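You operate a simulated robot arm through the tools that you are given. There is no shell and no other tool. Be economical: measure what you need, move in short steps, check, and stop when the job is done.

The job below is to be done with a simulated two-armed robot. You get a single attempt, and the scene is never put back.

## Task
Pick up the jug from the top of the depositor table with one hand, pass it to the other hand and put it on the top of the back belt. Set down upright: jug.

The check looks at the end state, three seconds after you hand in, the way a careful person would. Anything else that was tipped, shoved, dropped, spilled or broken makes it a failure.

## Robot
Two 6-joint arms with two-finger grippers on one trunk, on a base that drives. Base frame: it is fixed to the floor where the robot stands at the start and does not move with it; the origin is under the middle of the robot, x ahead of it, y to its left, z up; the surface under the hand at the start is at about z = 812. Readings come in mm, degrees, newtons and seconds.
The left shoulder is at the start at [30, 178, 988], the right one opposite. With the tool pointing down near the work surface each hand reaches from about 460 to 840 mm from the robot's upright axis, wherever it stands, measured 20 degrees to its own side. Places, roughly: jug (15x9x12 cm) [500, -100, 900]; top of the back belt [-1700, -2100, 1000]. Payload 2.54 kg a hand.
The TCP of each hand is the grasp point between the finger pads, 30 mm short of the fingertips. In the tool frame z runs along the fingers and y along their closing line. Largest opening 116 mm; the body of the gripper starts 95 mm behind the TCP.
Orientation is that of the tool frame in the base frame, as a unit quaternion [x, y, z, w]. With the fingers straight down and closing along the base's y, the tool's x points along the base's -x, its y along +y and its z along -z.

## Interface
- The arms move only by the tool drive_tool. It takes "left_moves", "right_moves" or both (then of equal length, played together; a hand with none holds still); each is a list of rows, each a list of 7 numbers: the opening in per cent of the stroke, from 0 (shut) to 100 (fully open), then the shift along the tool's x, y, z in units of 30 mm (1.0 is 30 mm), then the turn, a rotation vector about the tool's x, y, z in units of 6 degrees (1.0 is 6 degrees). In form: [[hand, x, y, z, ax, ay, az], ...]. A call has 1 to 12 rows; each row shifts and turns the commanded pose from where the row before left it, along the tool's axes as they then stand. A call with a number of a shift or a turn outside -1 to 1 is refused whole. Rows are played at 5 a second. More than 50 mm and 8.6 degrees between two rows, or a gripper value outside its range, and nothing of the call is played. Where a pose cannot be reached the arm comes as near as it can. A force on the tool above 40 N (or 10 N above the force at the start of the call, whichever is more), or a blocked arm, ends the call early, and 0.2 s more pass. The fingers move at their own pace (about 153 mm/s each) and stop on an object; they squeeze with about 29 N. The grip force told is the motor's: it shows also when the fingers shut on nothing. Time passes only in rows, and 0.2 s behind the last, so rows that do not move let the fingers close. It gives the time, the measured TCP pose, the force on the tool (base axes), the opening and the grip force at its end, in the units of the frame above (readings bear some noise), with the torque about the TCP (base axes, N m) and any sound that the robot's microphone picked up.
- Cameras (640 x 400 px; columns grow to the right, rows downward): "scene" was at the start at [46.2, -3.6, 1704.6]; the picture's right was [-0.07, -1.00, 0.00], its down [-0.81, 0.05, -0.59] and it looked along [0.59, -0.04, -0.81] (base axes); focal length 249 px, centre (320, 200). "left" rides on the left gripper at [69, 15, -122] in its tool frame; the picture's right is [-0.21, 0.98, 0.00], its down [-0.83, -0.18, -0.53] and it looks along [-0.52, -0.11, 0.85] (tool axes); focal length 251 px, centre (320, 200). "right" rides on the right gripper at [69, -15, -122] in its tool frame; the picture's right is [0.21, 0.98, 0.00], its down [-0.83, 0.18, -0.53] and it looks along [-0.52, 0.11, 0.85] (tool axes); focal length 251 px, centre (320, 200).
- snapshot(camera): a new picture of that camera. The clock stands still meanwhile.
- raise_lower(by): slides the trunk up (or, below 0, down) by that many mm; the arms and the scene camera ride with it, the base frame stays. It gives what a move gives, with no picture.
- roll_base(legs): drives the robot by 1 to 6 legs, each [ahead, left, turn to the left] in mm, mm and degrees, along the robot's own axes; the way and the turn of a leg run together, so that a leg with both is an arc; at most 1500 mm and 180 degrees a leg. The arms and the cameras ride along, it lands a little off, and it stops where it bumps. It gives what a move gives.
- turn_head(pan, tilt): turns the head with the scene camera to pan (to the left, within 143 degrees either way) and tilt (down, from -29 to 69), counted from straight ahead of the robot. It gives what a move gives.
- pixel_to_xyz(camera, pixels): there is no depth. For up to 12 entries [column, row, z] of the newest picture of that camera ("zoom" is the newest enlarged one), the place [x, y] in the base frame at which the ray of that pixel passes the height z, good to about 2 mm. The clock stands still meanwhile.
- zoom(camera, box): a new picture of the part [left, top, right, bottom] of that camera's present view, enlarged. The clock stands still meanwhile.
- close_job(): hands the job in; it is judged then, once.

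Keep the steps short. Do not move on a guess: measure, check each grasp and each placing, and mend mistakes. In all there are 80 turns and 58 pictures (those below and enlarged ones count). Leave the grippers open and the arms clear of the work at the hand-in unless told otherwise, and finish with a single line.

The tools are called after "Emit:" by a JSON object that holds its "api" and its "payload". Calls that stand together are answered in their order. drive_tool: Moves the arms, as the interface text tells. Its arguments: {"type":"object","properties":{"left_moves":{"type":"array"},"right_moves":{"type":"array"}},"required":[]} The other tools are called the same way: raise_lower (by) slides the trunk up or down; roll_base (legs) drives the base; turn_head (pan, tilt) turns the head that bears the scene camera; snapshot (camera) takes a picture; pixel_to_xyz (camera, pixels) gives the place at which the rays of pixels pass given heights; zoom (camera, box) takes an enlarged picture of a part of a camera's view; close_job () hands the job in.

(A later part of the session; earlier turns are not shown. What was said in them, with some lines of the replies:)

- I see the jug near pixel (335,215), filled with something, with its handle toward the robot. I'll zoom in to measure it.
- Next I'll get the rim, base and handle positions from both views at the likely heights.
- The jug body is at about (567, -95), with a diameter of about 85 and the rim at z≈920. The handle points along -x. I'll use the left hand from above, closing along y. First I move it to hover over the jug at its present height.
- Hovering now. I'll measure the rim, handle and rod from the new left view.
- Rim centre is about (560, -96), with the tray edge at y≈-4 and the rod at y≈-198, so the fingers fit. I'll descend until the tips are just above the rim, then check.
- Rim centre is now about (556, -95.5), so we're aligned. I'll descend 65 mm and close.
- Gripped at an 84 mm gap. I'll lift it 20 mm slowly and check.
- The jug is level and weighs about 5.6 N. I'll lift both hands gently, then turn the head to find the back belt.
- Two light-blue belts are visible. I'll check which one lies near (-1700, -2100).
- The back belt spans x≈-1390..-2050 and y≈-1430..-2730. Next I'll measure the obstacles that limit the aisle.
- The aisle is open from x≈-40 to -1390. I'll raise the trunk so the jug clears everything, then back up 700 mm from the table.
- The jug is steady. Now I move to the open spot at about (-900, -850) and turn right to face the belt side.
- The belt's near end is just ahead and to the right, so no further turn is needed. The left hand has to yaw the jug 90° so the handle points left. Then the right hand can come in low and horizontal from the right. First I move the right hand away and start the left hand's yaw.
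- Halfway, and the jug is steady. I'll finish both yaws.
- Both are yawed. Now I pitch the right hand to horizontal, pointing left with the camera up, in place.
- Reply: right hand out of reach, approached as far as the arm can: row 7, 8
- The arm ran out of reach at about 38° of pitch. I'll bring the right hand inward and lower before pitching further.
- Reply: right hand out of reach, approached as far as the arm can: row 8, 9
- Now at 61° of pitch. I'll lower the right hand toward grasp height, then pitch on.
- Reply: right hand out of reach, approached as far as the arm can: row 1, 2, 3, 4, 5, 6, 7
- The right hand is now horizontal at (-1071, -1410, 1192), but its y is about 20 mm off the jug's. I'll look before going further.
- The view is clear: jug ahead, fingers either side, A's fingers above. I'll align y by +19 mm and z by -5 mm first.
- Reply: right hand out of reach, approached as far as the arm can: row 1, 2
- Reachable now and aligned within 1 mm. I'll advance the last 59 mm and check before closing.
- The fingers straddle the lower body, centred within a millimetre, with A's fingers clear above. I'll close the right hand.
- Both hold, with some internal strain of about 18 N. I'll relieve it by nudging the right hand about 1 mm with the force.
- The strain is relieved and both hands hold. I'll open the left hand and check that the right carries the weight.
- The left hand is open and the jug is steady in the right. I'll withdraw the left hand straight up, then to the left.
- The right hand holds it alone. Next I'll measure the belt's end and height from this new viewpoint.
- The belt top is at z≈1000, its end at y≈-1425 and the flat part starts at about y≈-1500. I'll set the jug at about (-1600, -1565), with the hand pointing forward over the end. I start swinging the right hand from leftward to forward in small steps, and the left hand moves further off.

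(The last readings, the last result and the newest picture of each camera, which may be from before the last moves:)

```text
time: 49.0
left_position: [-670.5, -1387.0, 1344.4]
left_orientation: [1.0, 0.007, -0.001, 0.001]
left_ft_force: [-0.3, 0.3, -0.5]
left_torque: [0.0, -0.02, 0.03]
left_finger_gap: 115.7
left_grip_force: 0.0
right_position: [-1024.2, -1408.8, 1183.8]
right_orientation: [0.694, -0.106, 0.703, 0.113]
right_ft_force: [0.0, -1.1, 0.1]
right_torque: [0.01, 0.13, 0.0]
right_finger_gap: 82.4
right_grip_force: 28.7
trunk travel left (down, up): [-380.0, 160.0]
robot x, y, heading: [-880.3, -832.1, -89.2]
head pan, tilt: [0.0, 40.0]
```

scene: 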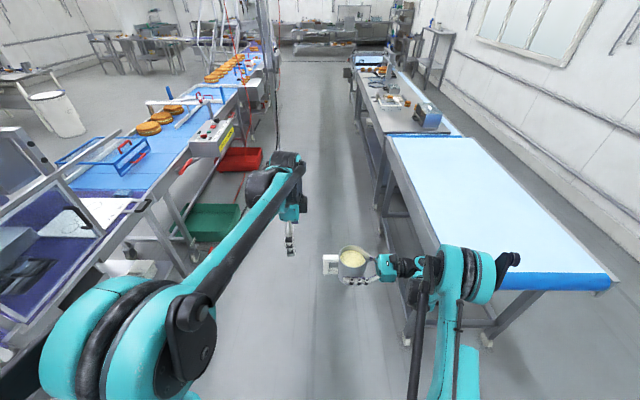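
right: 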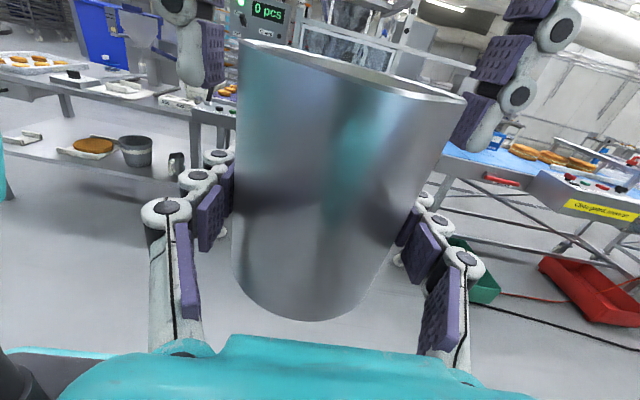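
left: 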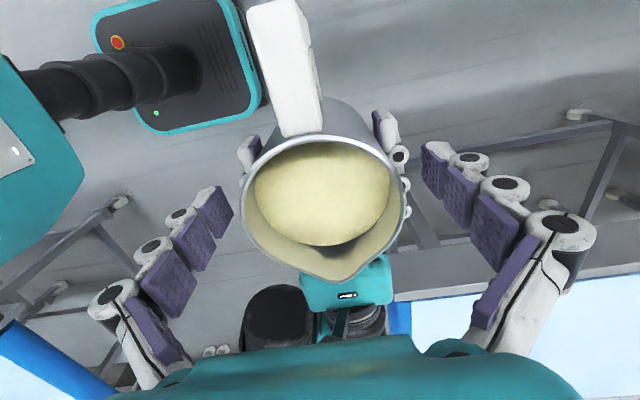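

Emit:
{"api": "drive_tool", "payload": {"right_moves": [[0, 0, 0.1, -0.2, -0.4, 0, 0], [0, 0, 0.15, -0.25, -0.8, 0, 0], [0, 0, 0.15, -0.25, -0.8, 0, 0], [0, 0, 0.15, -0.25, -0.8, 0, 0], [0, 0, 0.15, -0.25, -0.8, 0, 0], [0, 0, 0.15, -0.2, -0.8, 0, 0], [0, 0, 0.15, -0.1, -0.8, 0, 0], [0, 0, 0, 0, -0.8, 0, 0], [0, 0, 0, 0, -0.4, 0, 0], [0, 0, 0, 0, 0, 0, 0]]}}

Emit:
{"api": "snapshot", "payload": {"camera": "scene"}}

```text
time: 51.2
left_position: [-670.3, -1386.2, 1344.6]
left_orientation: [1.0, 0.007, 0.0, 0.0]
left_ft_force: [-0.4, -0.4, -0.3]
left_torque: [0.02, 0.03, -0.03]
left_finger_gap: 116.1
left_grip_force: 0.1
right_position: [-1112.7, -1478.9, 1234.4]
right_orientation: [0.619, -0.332, 0.628, 0.335]
right_ft_force: [-0.4, 0.4, -5.3]
right_torque: [0.12, 0.06, -0.01]
right_finger_gap: 82.4
right_grip_force: 28.5
right hand out of reach, approached as far as the arm can: row 3, 4, 5, 6, 7, 8, 9
trunk travel left (down, up): [-380.0, 160.0]
robot x, y, heading: [-880.1, -828.6, -88.9]
head pan, tilt: [0.0, 40.0]
```

```text
27 pictures are left
```

scene: 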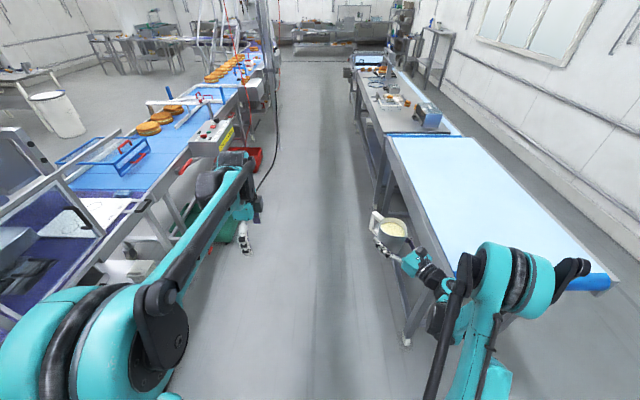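

Still upright, with the hand 56° round and the arm at a reach limit because it is too folded. I'll move it forward a little first, then continue the turn.

Emit:
{"api": "drive_tool", "payload": {"right_moves": [[0, 0, 0.2, 0.3, 0, 0, 0], [0, 0, 0.3, 0.6, 0, 0, 0], [0, 0, 0.3, 0.6, 0, 0, 0], [0, 0, 0.2, 0.3, -0.3, 0, 0], [0, 0, 0, 0, -0.6, 0, 0], [0, 0, 0, 0, -0.6, 0, 0], [0, 0, 0, 0, -0.3, 0, 0], [0, 0, 0, 0, 0, 0, 0]]}}

```text
time: 53.0
left_position: [-672.1, -1385.4, 1344.3]
left_orientation: [1.0, 0.008, 0.0, -0.001]
left_ft_force: [0.6, 0.0, -0.1]
left_torque: [0.0, -0.02, 0.0]
left_finger_gap: 116.0
left_grip_force: 0.0
right_position: [-1107.4, -1541.8, 1236.9]
right_orientation: [0.583, -0.39, 0.595, 0.393]
right_ft_force: [0.0, 0.7, -5.3]
right_torque: [0.1, 0.02, 0.03]
right_finger_gap: 82.4
right_grip_force: 28.6
trunk travel left (down, up): [-380.0, 160.0]
robot x, y, heading: [-882.1, -832.3, -89.2]
head pan, tilt: [0.0, 40.0]
```

Steady and upright, with the hand pointing 67° forward. That's enough, so I'll hold this arm pose and bring the jug over the belt with the base, strafing right 490 mm.

Emit:
{"api": "roll_base", "payload": {"legs": [[30, -490, 0]]}}

Emit:
{"api": "snapshot", "payload": {"camera": "scene"}}

Emit:
{"api": "snapshot", "payload": {"camera": "right"}}

```text
time: 55.9
left_position: [-1164.6, -1422.8, 1344.1]
left_orientation: [1.0, 0.005, 0.0, 0.0]
left_ft_force: [0.6, -0.5, 0.2]
left_torque: [0.01, -0.05, 0.02]
left_finger_gap: 115.8
left_grip_force: 0.1
right_position: [-1601.3, -1576.8, 1237.1]
right_orientation: [0.584, -0.389, 0.595, 0.392]
right_ft_force: [-0.4, -1.0, -5.3]
right_torque: [0.12, 0.03, 0.02]
right_finger_gap: 82.3
right_grip_force: 29.1
trunk travel left (down, up): [-380.0, 160.0]
robot x, y, heading: [-1374.3, -867.5, -89.2]
head pan, tilt: [0.0, 40.0]
```

```text
26 pictures are left
```

scene: 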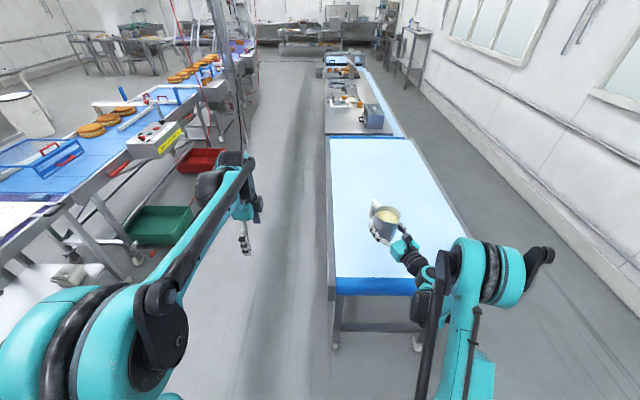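

```text
25 pictures are left
```

right: 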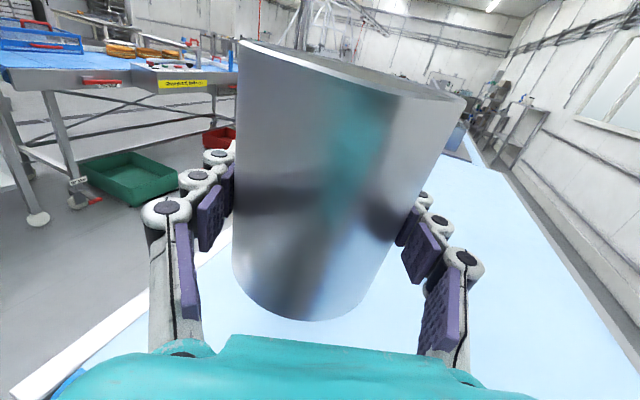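

The jug is over the belt. I'll check the belt's end line and where the wrist lies before lowering.

Emit:
{"api": "zoom", "payload": {"camera": "scene", "box": [320, 180, 520, 330]}}

Emit:
{"api": "pixel_to_xyz", "payload": {"camera": "scene", "pixels": [[335, 277, 1000], [410, 277, 1000], [335, 294, 1000], [333, 180, 1000], [446, 180, 1000]]}}

```text
2.67 times, centred on (420, 255) of scene
```

zoom: 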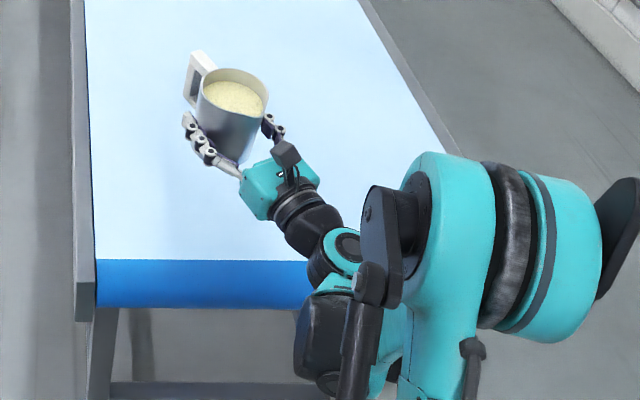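

```text
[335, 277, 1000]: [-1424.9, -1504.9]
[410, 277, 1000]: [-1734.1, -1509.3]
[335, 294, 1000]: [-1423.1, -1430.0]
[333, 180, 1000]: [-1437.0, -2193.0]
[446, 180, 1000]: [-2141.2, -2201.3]
```

The flat belt starts at y≈-1507. I'll back up 12 mm so the wrist stays clear past the belt end, then lower 120 mm and look.

Emit:
{"api": "roll_base", "payload": {"legs": [[-12, 0, 0]]}}

Emit:
{"api": "raise_lower", "payload": {"by": -120}}

Emit:
{"api": "zoom", "payload": {"camera": "scene", "box": [320, 180, 560, 360]}}

Emit:
{"api": "snapshot", "payload": {"camera": "left"}}

```text
time: 56.7
left_position: [-1167.7, -1413.6, 1343.0]
left_orientation: [1.0, 0.005, 0.0, -0.001]
left_ft_force: [-0.1, -1.1, -0.5]
left_torque: [0.02, 0.02, -0.01]
left_finger_gap: 115.8
left_grip_force: 0.0
right_position: [-1602.5, -1567.6, 1234.1]
right_orientation: [0.583, -0.39, 0.595, 0.392]
right_ft_force: [-0.7, -0.3, -7.1]
right_torque: [0.1, 0.02, 0.05]
right_finger_gap: 82.3
right_grip_force: 28.8
trunk travel left (down, up): [-380.0, 160.0]
robot x, y, heading: [-1372.8, -856.7, -89.4]
head pan, tilt: [0.0, 40.0]
```

```text
time: 58.2
left_position: [-1165.2, -1411.2, 1225.2]
left_orientation: [1.0, 0.005, 0.0, 0.001]
left_ft_force: [-0.3, -0.5, 0.1]
left_torque: [0.0, 0.0, 0.01]
left_finger_gap: 116.0
left_grip_force: 0.1
right_position: [-1601.4, -1564.7, 1115.9]
right_orientation: [0.583, -0.389, 0.596, 0.393]
right_ft_force: [-0.3, 0.8, -6.0]
right_torque: [0.12, 0.04, -0.04]
right_finger_gap: 82.7
right_grip_force: 28.7
trunk travel left (down, up): [-260.0, 280.0]
robot x, y, heading: [-1372.4, -859.7, -89.5]
head pan, tilt: [0.0, 40.0]
```

```text
2.22 times, centred on (440, 270) of scene
```

zoom: 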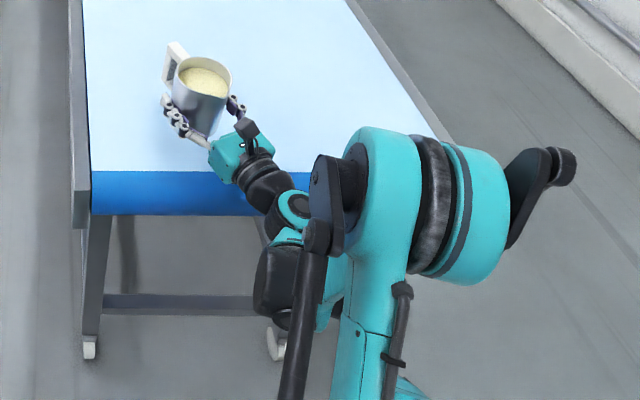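

```text
22 pictures are left
```

left: 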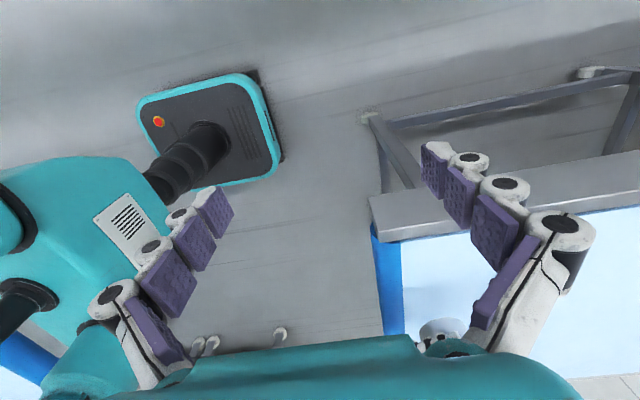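

All clear: the wrist is past the belt end. I'll lower another 55 mm and look at the gap under the jug.

Emit:
{"api": "raise_lower", "payload": {"by": -55}}

Emit:
{"api": "snapshot", "payload": {"camera": "right"}}

Emit:
{"api": "zoom", "payload": {"camera": "scene", "box": [330, 210, 490, 330]}}

```text
time: 59.1
left_position: [-1165.9, -1410.8, 1169.1]
left_orientation: [1.0, 0.004, 0.0, 0.0]
left_ft_force: [0.4, 0.2, -0.2]
left_torque: [-0.01, -0.01, 0.0]
left_finger_gap: 116.3
left_grip_force: 0.1
right_position: [-1602.4, -1565.2, 1060.9]
right_orientation: [0.583, -0.39, 0.595, 0.393]
right_ft_force: [-0.2, 0.0, -5.1]
right_torque: [0.12, 0.07, 0.01]
right_finger_gap: 82.6
right_grip_force: 29.0
trunk travel left (down, up): [-205.0, 335.0]
robot x, y, heading: [-1372.5, -853.8, -89.6]
head pan, tilt: [0.0, 40.0]
```

```text
21 pictures are left
```

right: 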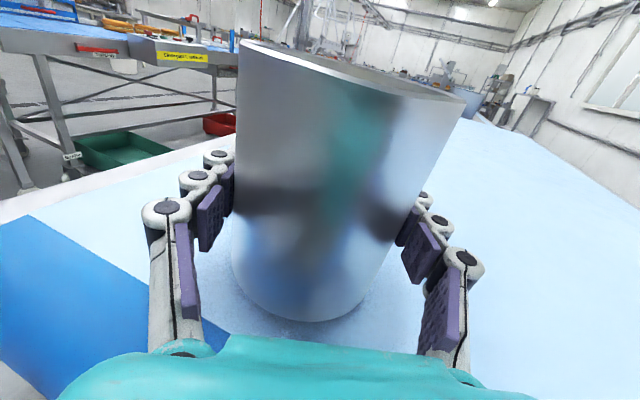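

```text
3.33 times, centred on (410, 270) of scene
```

zoom: 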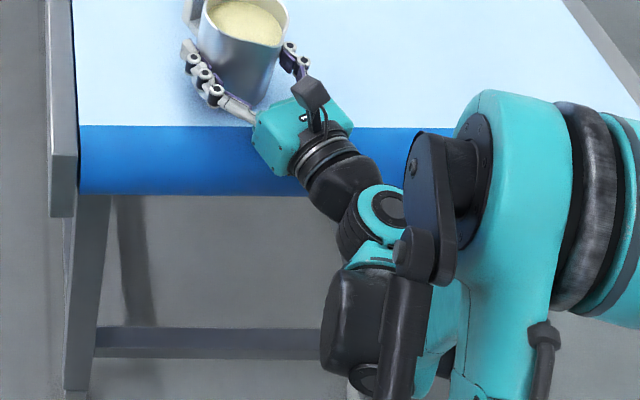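

Emit:
{"api": "pixel_to_xyz", "payload": {"camera": "right", "pixels": [[100, 258, 1020], [100, 258, 1000], [100, 258, 980], [50, 226, 1020], [50, 226, 1000], [50, 226, 980]]}}

Emit:
{"api": "pixel_to_xyz", "payload": {"camera": "zoom", "pixels": [[120, 126, 1020], [120, 126, 1000], [120, 126, 980]]}}

```text
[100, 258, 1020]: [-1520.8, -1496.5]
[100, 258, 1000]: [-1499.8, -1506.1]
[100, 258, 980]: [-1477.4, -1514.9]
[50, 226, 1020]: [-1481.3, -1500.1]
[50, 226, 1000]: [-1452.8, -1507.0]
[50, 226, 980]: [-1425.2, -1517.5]
```

```text
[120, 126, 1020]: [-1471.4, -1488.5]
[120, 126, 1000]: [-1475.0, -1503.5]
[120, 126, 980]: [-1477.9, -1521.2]
```

The belt surface works out at z≈995, so contact should come at a TCP z of about 1031. I'll lower 22 mm, then in small steps watching the force.

Emit:
{"api": "raise_lower", "payload": {"by": -22}}

Emit:
{"api": "raise_lower", "payload": {"by": -3}}

```text
time: 59.8
left_position: [-1164.6, -1408.6, 1147.5]
left_orientation: [1.0, 0.005, -0.001, 0.001]
left_ft_force: [0.2, 1.1, 0.8]
left_torque: [0.0, -0.03, -0.01]
left_finger_gap: 116.0
left_grip_force: 0.1
right_position: [-1601.8, -1563.6, 1043.6]
right_orientation: [0.58, -0.39, 0.596, 0.395]
right_ft_force: [1.7, 1.6, 20.8]
right_torque: [3.08, 1.6, -0.33]
right_finger_gap: 82.5
right_grip_force: 28.9
trunk travel left (down, up): [-183.0, 357.0]
robot x, y, heading: [-1373.0, -856.8, -89.2]
head pan, tilt: [0.0, 40.0]
stopped: the force on the tool passed its limit at 61 N (the readings are from after the stop); the commanded pose is now the measured one
```

```text
time: 60.1
left_position: [-1164.6, -1408.0, 1145.3]
left_orientation: [1.0, 0.005, -0.001, 0.002]
left_ft_force: [-1.0, 0.9, 0.9]
left_torque: [0.01, -0.01, 0.0]
left_finger_gap: 115.8
left_grip_force: 0.0
right_position: [-1600.8, -1565.0, 1042.7]
right_orientation: [0.58, -0.389, 0.597, 0.395]
right_ft_force: [1.4, 2.6, 23.8]
right_torque: [3.38, 1.75, -0.41]
right_finger_gap: 82.4
right_grip_force: 29.4
trunk travel left (down, up): [-182.0, 358.0]
robot x, y, heading: [-1371.6, -855.7, -89.4]
head pan, tilt: [0.0, 40.0]
stopped: the force on the tool passed its limit at 49 N (the readings are from after the stop); the commanded pose is now the measured one
```

The torque puts the contact 166 mm behind the TCP, so the wrist is touching the roller end and the jug is still about 8 mm up. I'll raise it 8 mm and back off 22 mm.

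Emit:
{"api": "raise_lower", "payload": {"by": 10}}

Emit:
{"api": "roll_base", "payload": {"legs": [[-22, 0, 0]]}}

Emit:
{"api": "snapshot", "payload": {"camera": "right"}}

Emit:
{"api": "zoom", "payload": {"camera": "scene", "box": [360, 220, 480, 310]}}

```text
time: 60.7
left_position: [-1165.7, -1411.4, 1155.5]
left_orientation: [1.0, 0.005, 0.0, 0.0]
left_ft_force: [0.0, -0.3, 0.1]
left_torque: [-0.02, 0.0, 0.02]
left_finger_gap: 116.0
left_grip_force: 0.1
right_position: [-1603.2, -1566.0, 1051.6]
right_orientation: [0.582, -0.39, 0.596, 0.393]
right_ft_force: [-1.0, 0.2, -5.2]
right_torque: [0.08, 0.03, -0.03]
right_finger_gap: 82.3
right_grip_force: 28.7
trunk travel left (down, up): [-192.0, 348.0]
robot x, y, heading: [-1373.5, -853.1, -89.4]
head pan, tilt: [0.0, 40.0]
```

```text
time: 61.5
left_position: [-1166.8, -1388.8, 1157.7]
left_orientation: [1.0, 0.005, 0.0, 0.001]
left_ft_force: [0.4, 0.1, 0.5]
left_torque: [-0.05, -0.01, -0.02]
left_finger_gap: 116.1
left_grip_force: 0.0
right_position: [-1605.0, -1543.6, 1051.9]
right_orientation: [0.581, -0.39, 0.596, 0.394]
right_ft_force: [0.2, 0.7, -5.0]
right_torque: [0.12, 0.04, -0.03]
right_finger_gap: 82.4
right_grip_force: 28.9
trunk travel left (down, up): [-192.0, 348.0]
robot x, y, heading: [-1370.2, -835.1, -89.2]
head pan, tilt: [0.0, 40.0]
```

```text
19 pictures are left
```

right: 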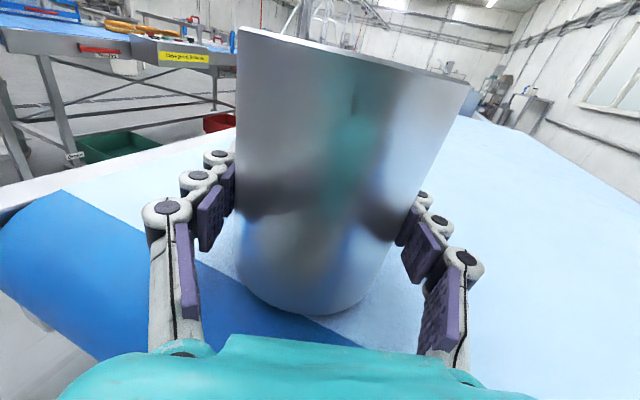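

```text
4.44 times, centred on (420, 265) of scene
```

zoom: 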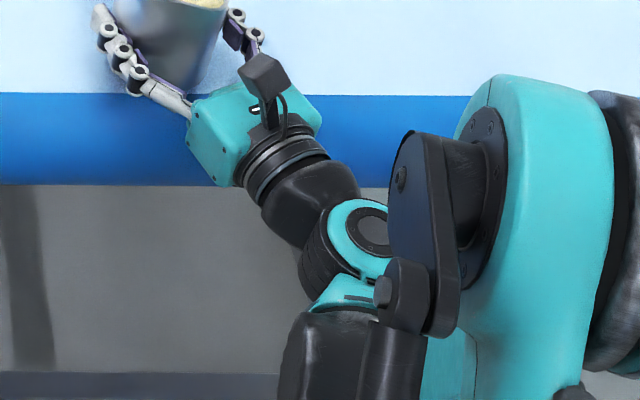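

We're off the contact. The jug looks slightly shifted in the grip, so I'll zoom in on it before lowering.

Emit:
{"api": "zoom", "payload": {"camera": "scene", "box": [350, 190, 430, 250]}}

Emit:
{"api": "raise_lower", "payload": {"by": -6}}

```text
6.67 times, centred on (390, 220) of scene
```

zoom: 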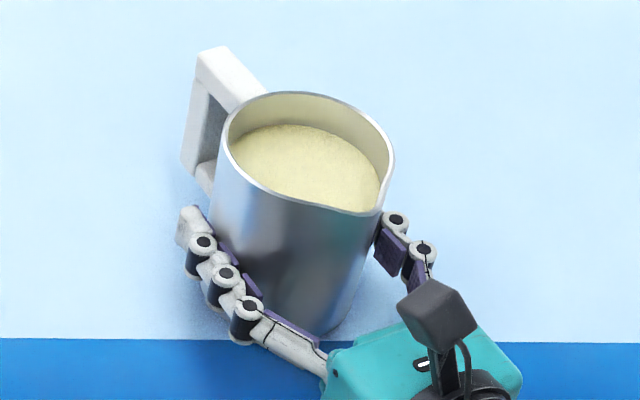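

```text
time: 62.0
left_position: [-1167.1, -1388.9, 1150.8]
left_orientation: [1.0, 0.005, 0.0, 0.0]
left_ft_force: [-0.7, 0.7, -0.5]
left_torque: [-0.02, 0.01, 0.01]
left_finger_gap: 116.0
left_grip_force: 0.0
right_position: [-1602.9, -1544.3, 1045.3]
right_orientation: [0.581, -0.391, 0.595, 0.394]
right_ft_force: [0.2, -0.6, -6.1]
right_torque: [0.1, 0.05, -0.03]
right_finger_gap: 82.3
right_grip_force: 29.2
trunk travel left (down, up): [-186.0, 354.0]
robot x, y, heading: [-1373.6, -834.2, -89.6]
head pan, tilt: [0.0, 40.0]
```

No contact at 1045. Continuing in 3 mm steps.

Emit:
{"api": "raise_lower", "payload": {"by": -3}}

Emit:
{"api": "raise_lower", "payload": {"by": -3}}

```text
time: 62.6
left_position: [-1165.9, -1387.7, 1147.3]
left_orientation: [1.0, 0.006, 0.0, 0.002]
left_ft_force: [0.8, 0.6, -0.3]
left_torque: [0.01, 0.0, 0.01]
left_finger_gap: 116.2
left_grip_force: 0.1
right_position: [-1603.6, -1543.5, 1043.8]
right_orientation: [0.58, -0.391, 0.596, 0.394]
right_ft_force: [0.4, -3.0, 8.3]
right_torque: [0.05, 0.14, -0.04]
right_finger_gap: 82.3
right_grip_force: 28.6
trunk travel left (down, up): [-183.0, 357.0]
robot x, y, heading: [-1377.3, -830.6, -89.5]
head pan, tilt: [0.0, 40.0]
```

```text
time: 63.1
left_position: [-1165.8, -1388.4, 1145.9]
left_orientation: [1.0, 0.005, 0.0, 0.0]
left_ft_force: [-0.3, 0.3, 0.2]
left_torque: [0.03, -0.03, -0.02]
left_finger_gap: 116.2
left_grip_force: 0.1
right_position: [-1603.2, -1543.6, 1040.6]
right_orientation: [0.58, -0.39, 0.597, 0.394]
right_ft_force: [-2.2, -8.2, 23.3]
right_torque: [-0.24, -0.04, 0.06]
right_finger_gap: 82.6
right_grip_force: 29.3
trunk travel left (down, up): [-180.0, 360.0]
robot x, y, heading: [-1372.9, -836.3, -89.4]
head pan, tilt: [0.0, 40.0]
```

Contact at 1042 with no torque about the TCP, so the jug itself now stands on the belt. I'll ease up 2 mm and look at its stance.

Emit:
{"api": "raise_lower", "payload": {"by": 2}}

Emit:
{"api": "snapshot", "payload": {"camera": "right"}}

Emit:
{"api": "zoom", "payload": {"camera": "scene", "box": [350, 190, 430, 250]}}

```text
time: 63.6
left_position: [-1166.4, -1388.6, 1146.2]
left_orientation: [1.0, 0.005, -0.001, 0.0]
left_ft_force: [0.0, -0.1, -0.4]
left_torque: [0.02, 0.02, -0.01]
left_finger_gap: 116.2
left_grip_force: 0.0
right_position: [-1603.6, -1543.9, 1041.7]
right_orientation: [0.581, -0.389, 0.596, 0.394]
right_ft_force: [0.9, 2.6, -0.8]
right_torque: [0.07, -0.07, 0.06]
right_finger_gap: 82.2
right_grip_force: 28.4
trunk travel left (down, up): [-182.0, 358.0]
robot x, y, heading: [-1371.5, -835.6, -89.4]
head pan, tilt: [0.0, 40.0]
```

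```text
16 pictures are left
```

right: 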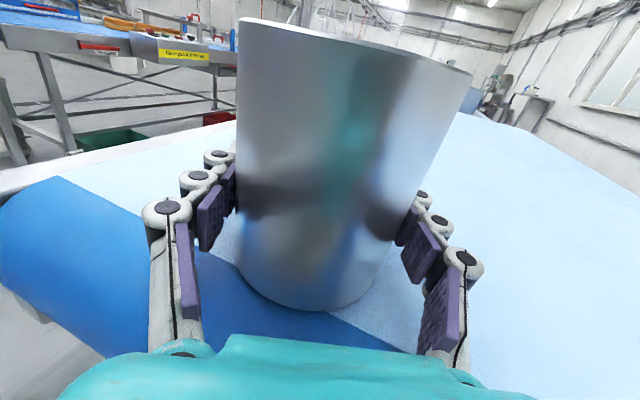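

```text
6.67 times, centred on (390, 220) of scene
```

zoom: 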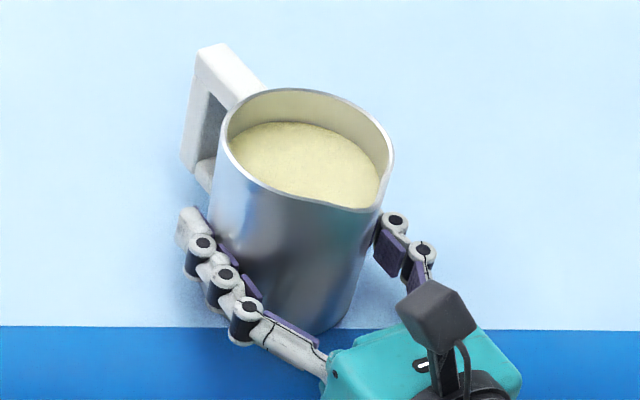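

The jug rests on the belt. I'll open the right hand gently in stages.

Emit:
{"api": "drive_tool", "payload": {"right_moves": [[74, 0, 0, 0, 0, 0, 0], [78, 0, 0, 0, 0, 0, 0], [85, 0, 0, 0, 0, 0, 0], [100, 0, 0, 0, 0, 0, 0], [100, 0, 0, 0, 0, 0, 0]]}}

Emit:
{"api": "snapshot", "payload": {"camera": "right"}}

Emit:
{"api": "zoom", "payload": {"camera": "scene", "box": [350, 190, 430, 250]}}

```text
time: 64.8
left_position: [-1165.9, -1389.4, 1146.2]
left_orientation: [1.0, 0.005, -0.001, -0.001]
left_ft_force: [-0.1, -0.1, 0.2]
left_torque: [-0.04, 0.01, -0.01]
left_finger_gap: 116.2
left_grip_force: 0.1
right_position: [-1603.9, -1542.8, 1041.2]
right_orientation: [0.581, -0.389, 0.597, 0.393]
right_ft_force: [-0.2, -0.6, -0.4]
right_torque: [-0.02, 0.04, 0.02]
right_finger_gap: 116.1
right_grip_force: 0.0
trunk travel left (down, up): [-182.0, 358.0]
robot x, y, heading: [-1373.3, -832.5, -89.3]
head pan, tilt: [0.0, 40.0]
```

```text
14 pictures are left
```

right: 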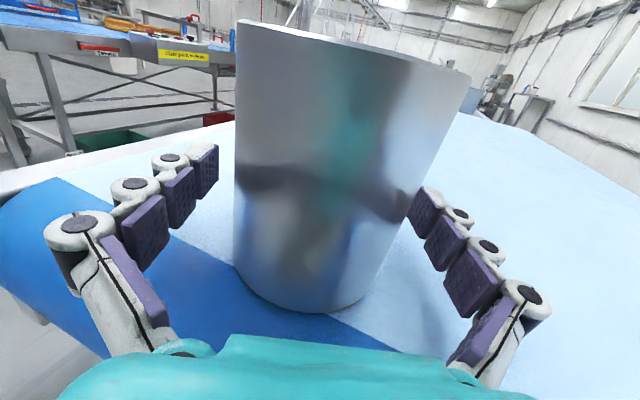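

```text
6.67 times, centred on (390, 220) of scene
```

zoom: 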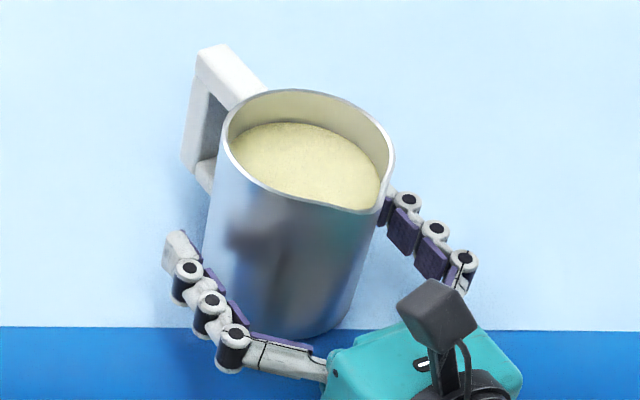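

The jug stands free. I'll retreat along the finger direction by moving the base diagonally, a short leg first.

Emit:
{"api": "roll_base", "payload": {"legs": [[-46, -19, 0]]}}

Emit:
{"api": "snapshot", "payload": {"camera": "right"}}

```text
time: 65.7
left_position: [-1185.2, -1341.1, 1147.1]
left_orientation: [1.0, 0.006, 0.001, 0.001]
left_ft_force: [0.0, 1.0, 0.0]
left_torque: [-0.05, -0.03, -0.05]
left_finger_gap: 116.4
left_grip_force: 0.1
right_position: [-1623.8, -1497.2, 1043.3]
right_orientation: [0.58, -0.39, 0.596, 0.395]
right_ft_force: [0.3, 0.7, 1.1]
right_torque: [0.04, 0.0, 0.01]
right_finger_gap: 116.1
right_grip_force: 0.0
trunk travel left (down, up): [-182.0, 358.0]
robot x, y, heading: [-1391.6, -785.2, -89.3]
head pan, tilt: [0.0, 40.0]
```

```text
12 pictures are left
```

right: 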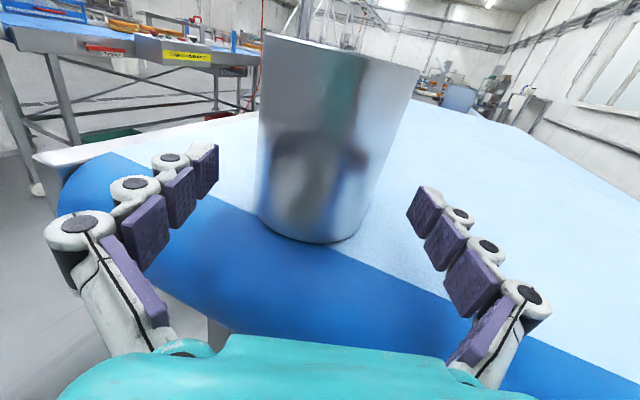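

Clear of the jug, which stands upright. I'll retreat further and take a final look.

Emit:
{"api": "roll_base", "payload": {"legs": [[-260, -60, 0]]}}

Emit:
{"api": "zoom", "payload": {"camera": "scene", "box": [320, 130, 480, 230]}}

Emit:
{"api": "snapshot", "payload": {"camera": "right"}}

```text
time: 67.7
left_position: [-1251.6, -1094.7, 1145.5]
left_orientation: [1.0, 0.001, 0.001, 0.0]
left_ft_force: [-0.6, -0.9, -0.7]
left_torque: [0.01, -0.04, -0.03]
left_finger_gap: 116.1
left_grip_force: 0.2
right_position: [-1690.6, -1246.9, 1041.8]
right_orientation: [0.579, -0.393, 0.594, 0.396]
right_ft_force: [0.0, -0.5, -0.3]
right_torque: [-0.07, 0.02, 0.01]
right_finger_gap: 116.0
right_grip_force: 0.1
trunk travel left (down, up): [-182.0, 358.0]
robot x, y, heading: [-1454.4, -538.5, -89.8]
head pan, tilt: [0.0, 40.0]
stopped in leg 1: the robot was blocked; the commanded pose is now the measured one
```

```text
4.00 times, centred on (400, 180) of scene
```

zoom: 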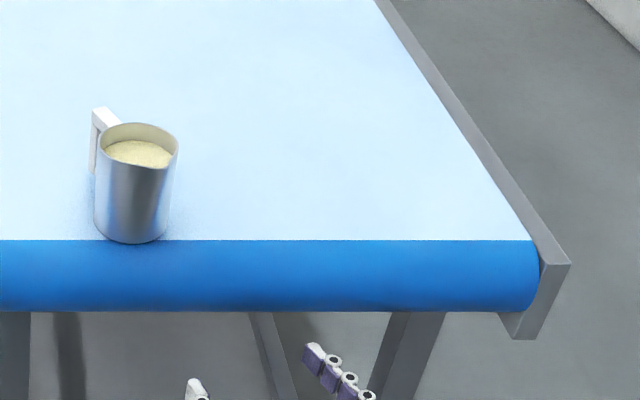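

```text
10 pictures are left
```

right: 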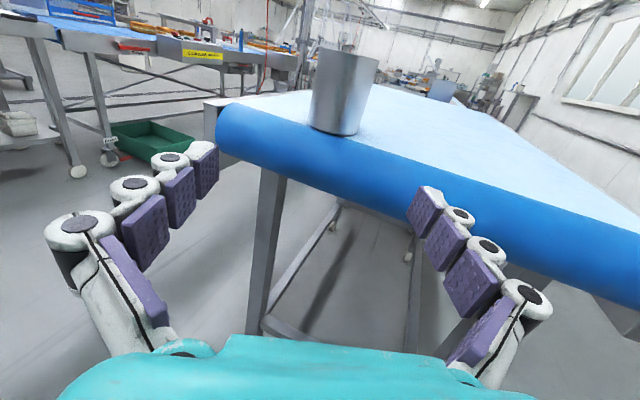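

The jug stands upright on the flat of the belt. The base bumped lightly against the conveyor behind, so I'll move away from it and check.

Emit:
{"api": "roll_base", "payload": {"legs": [[60, 0, 0]]}}

Emit:
{"api": "turn_head", "payload": {"pan": -140, "tilt": 50}}

Emit:
{"api": "snapshot", "payload": {"camera": "scene"}}

Emit:
{"api": "turn_head", "payload": {"pan": 140, "tilt": 50}}

Emit:
{"api": "snapshot", "payload": {"camera": "scene"}}

```text
time: 68.7
left_position: [-1251.6, -1158.3, 1144.8]
left_orientation: [1.0, 0.001, 0.001, -0.001]
left_ft_force: [-0.1, -0.4, 0.1]
left_torque: [0.07, 0.03, 0.01]
left_finger_gap: 115.9
left_grip_force: 0.0
right_position: [-1691.6, -1308.9, 1041.6]
right_orientation: [0.58, -0.393, 0.594, 0.395]
right_ft_force: [-1.2, -0.2, -0.1]
right_torque: [-0.03, 0.02, 0.04]
right_finger_gap: 116.0
right_grip_force: 0.1
trunk travel left (down, up): [-182.0, 358.0]
robot x, y, heading: [-1454.3, -596.6, -89.9]
head pan, tilt: [0.0, 40.0]
```

```text
time: 70.9
left_position: [-1251.2, -1155.6, 1146.5]
left_orientation: [1.0, 0.001, 0.0, 0.0]
left_ft_force: [-0.1, -0.8, -0.2]
left_torque: [0.03, -0.04, -0.03]
left_finger_gap: 115.8
left_grip_force: 0.1
right_position: [-1690.2, -1306.2, 1041.7]
right_orientation: [0.579, -0.393, 0.594, 0.397]
right_ft_force: [-0.4, 0.4, 0.2]
right_torque: [-0.01, 0.0, 0.01]
right_finger_gap: 115.8
right_grip_force: 0.0
trunk travel left (down, up): [-182.0, 358.0]
robot x, y, heading: [-1449.5, -597.8, -90.0]
head pan, tilt: [-140.0, 50.0]
```

```text
9 pictures are left
```

scene: 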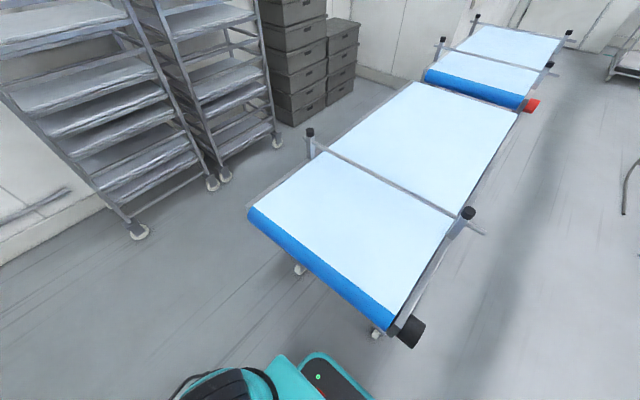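

```text
time: 74.8
left_position: [-1251.2, -1157.2, 1145.9]
left_orientation: [1.0, 0.001, -0.001, 0.0]
left_ft_force: [-1.0, 0.1, -0.1]
left_torque: [0.0, 0.02, 0.01]
left_finger_gap: 116.0
left_grip_force: 0.0
right_position: [-1690.3, -1307.0, 1041.4]
right_orientation: [0.579, -0.393, 0.594, 0.397]
right_ft_force: [0.3, 0.3, 0.4]
right_torque: [0.0, 0.0, 0.0]
right_finger_gap: 115.9
right_grip_force: 0.1
trunk travel left (down, up): [-182.0, 358.0]
robot x, y, heading: [-1453.7, -594.2, -90.0]
head pan, tilt: [140.0, 50.0]
```

```text
8 pictures are left
```

scene: 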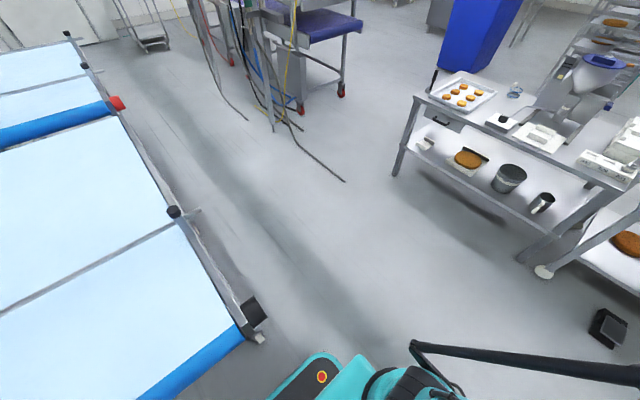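

The conveyor is empty and standing. I'll compare its corner position with the original measurement of (-1330, -201).

Emit:
{"api": "pixel_to_xyz", "payload": {"camera": "scene", "pixels": [[255, 310, 950], [255, 310, 1000], [242, 327, 1000], [262, 340, 0]]}}

Emit:
{"api": "turn_head", "payload": {"pan": -5, "tilt": 40}}

Emit:
{"api": "zoom", "payload": {"camera": "scene", "box": [300, 130, 460, 230]}}

```text
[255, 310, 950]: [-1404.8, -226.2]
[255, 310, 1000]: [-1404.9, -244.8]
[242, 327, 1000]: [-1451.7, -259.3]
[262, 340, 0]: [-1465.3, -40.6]
```

```text
time: 77.0
left_position: [-1251.6, -1154.8, 1146.7]
left_orientation: [1.0, 0.002, 0.0, 0.0]
left_ft_force: [-0.2, 0.9, -0.4]
left_torque: [-0.01, -0.04, -0.01]
left_finger_gap: 115.8
left_grip_force: 0.1
right_position: [-1690.5, -1307.9, 1041.0]
right_orientation: [0.579, -0.392, 0.594, 0.396]
right_ft_force: [0.3, 0.8, -0.1]
right_torque: [0.02, -0.01, 0.04]
right_finger_gap: 115.9
right_grip_force: 0.0
trunk travel left (down, up): [-182.0, 358.0]
robot x, y, heading: [-1451.3, -596.1, -89.8]
head pan, tilt: [-5.0, 40.0]
```

```text
4.00 times, centred on (380, 180) of scene
```

zoom: 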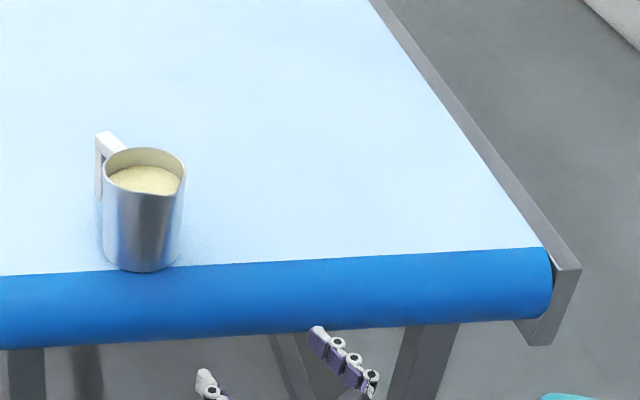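

The conveyor corner matches its earlier position within measuring error. The jug stands upright on the back belt, both grippers are open and the arms are clear, so I'm handing in.

Emit:
{"api": "close_job", "payload": {}}

```text
The job is handed in.
```

The jug was picked up with the left hand, passed to the right hand and set upright on the near end of the back belt; the base bumped the conveyor behind while backing away, and I saw no sign that it moved.
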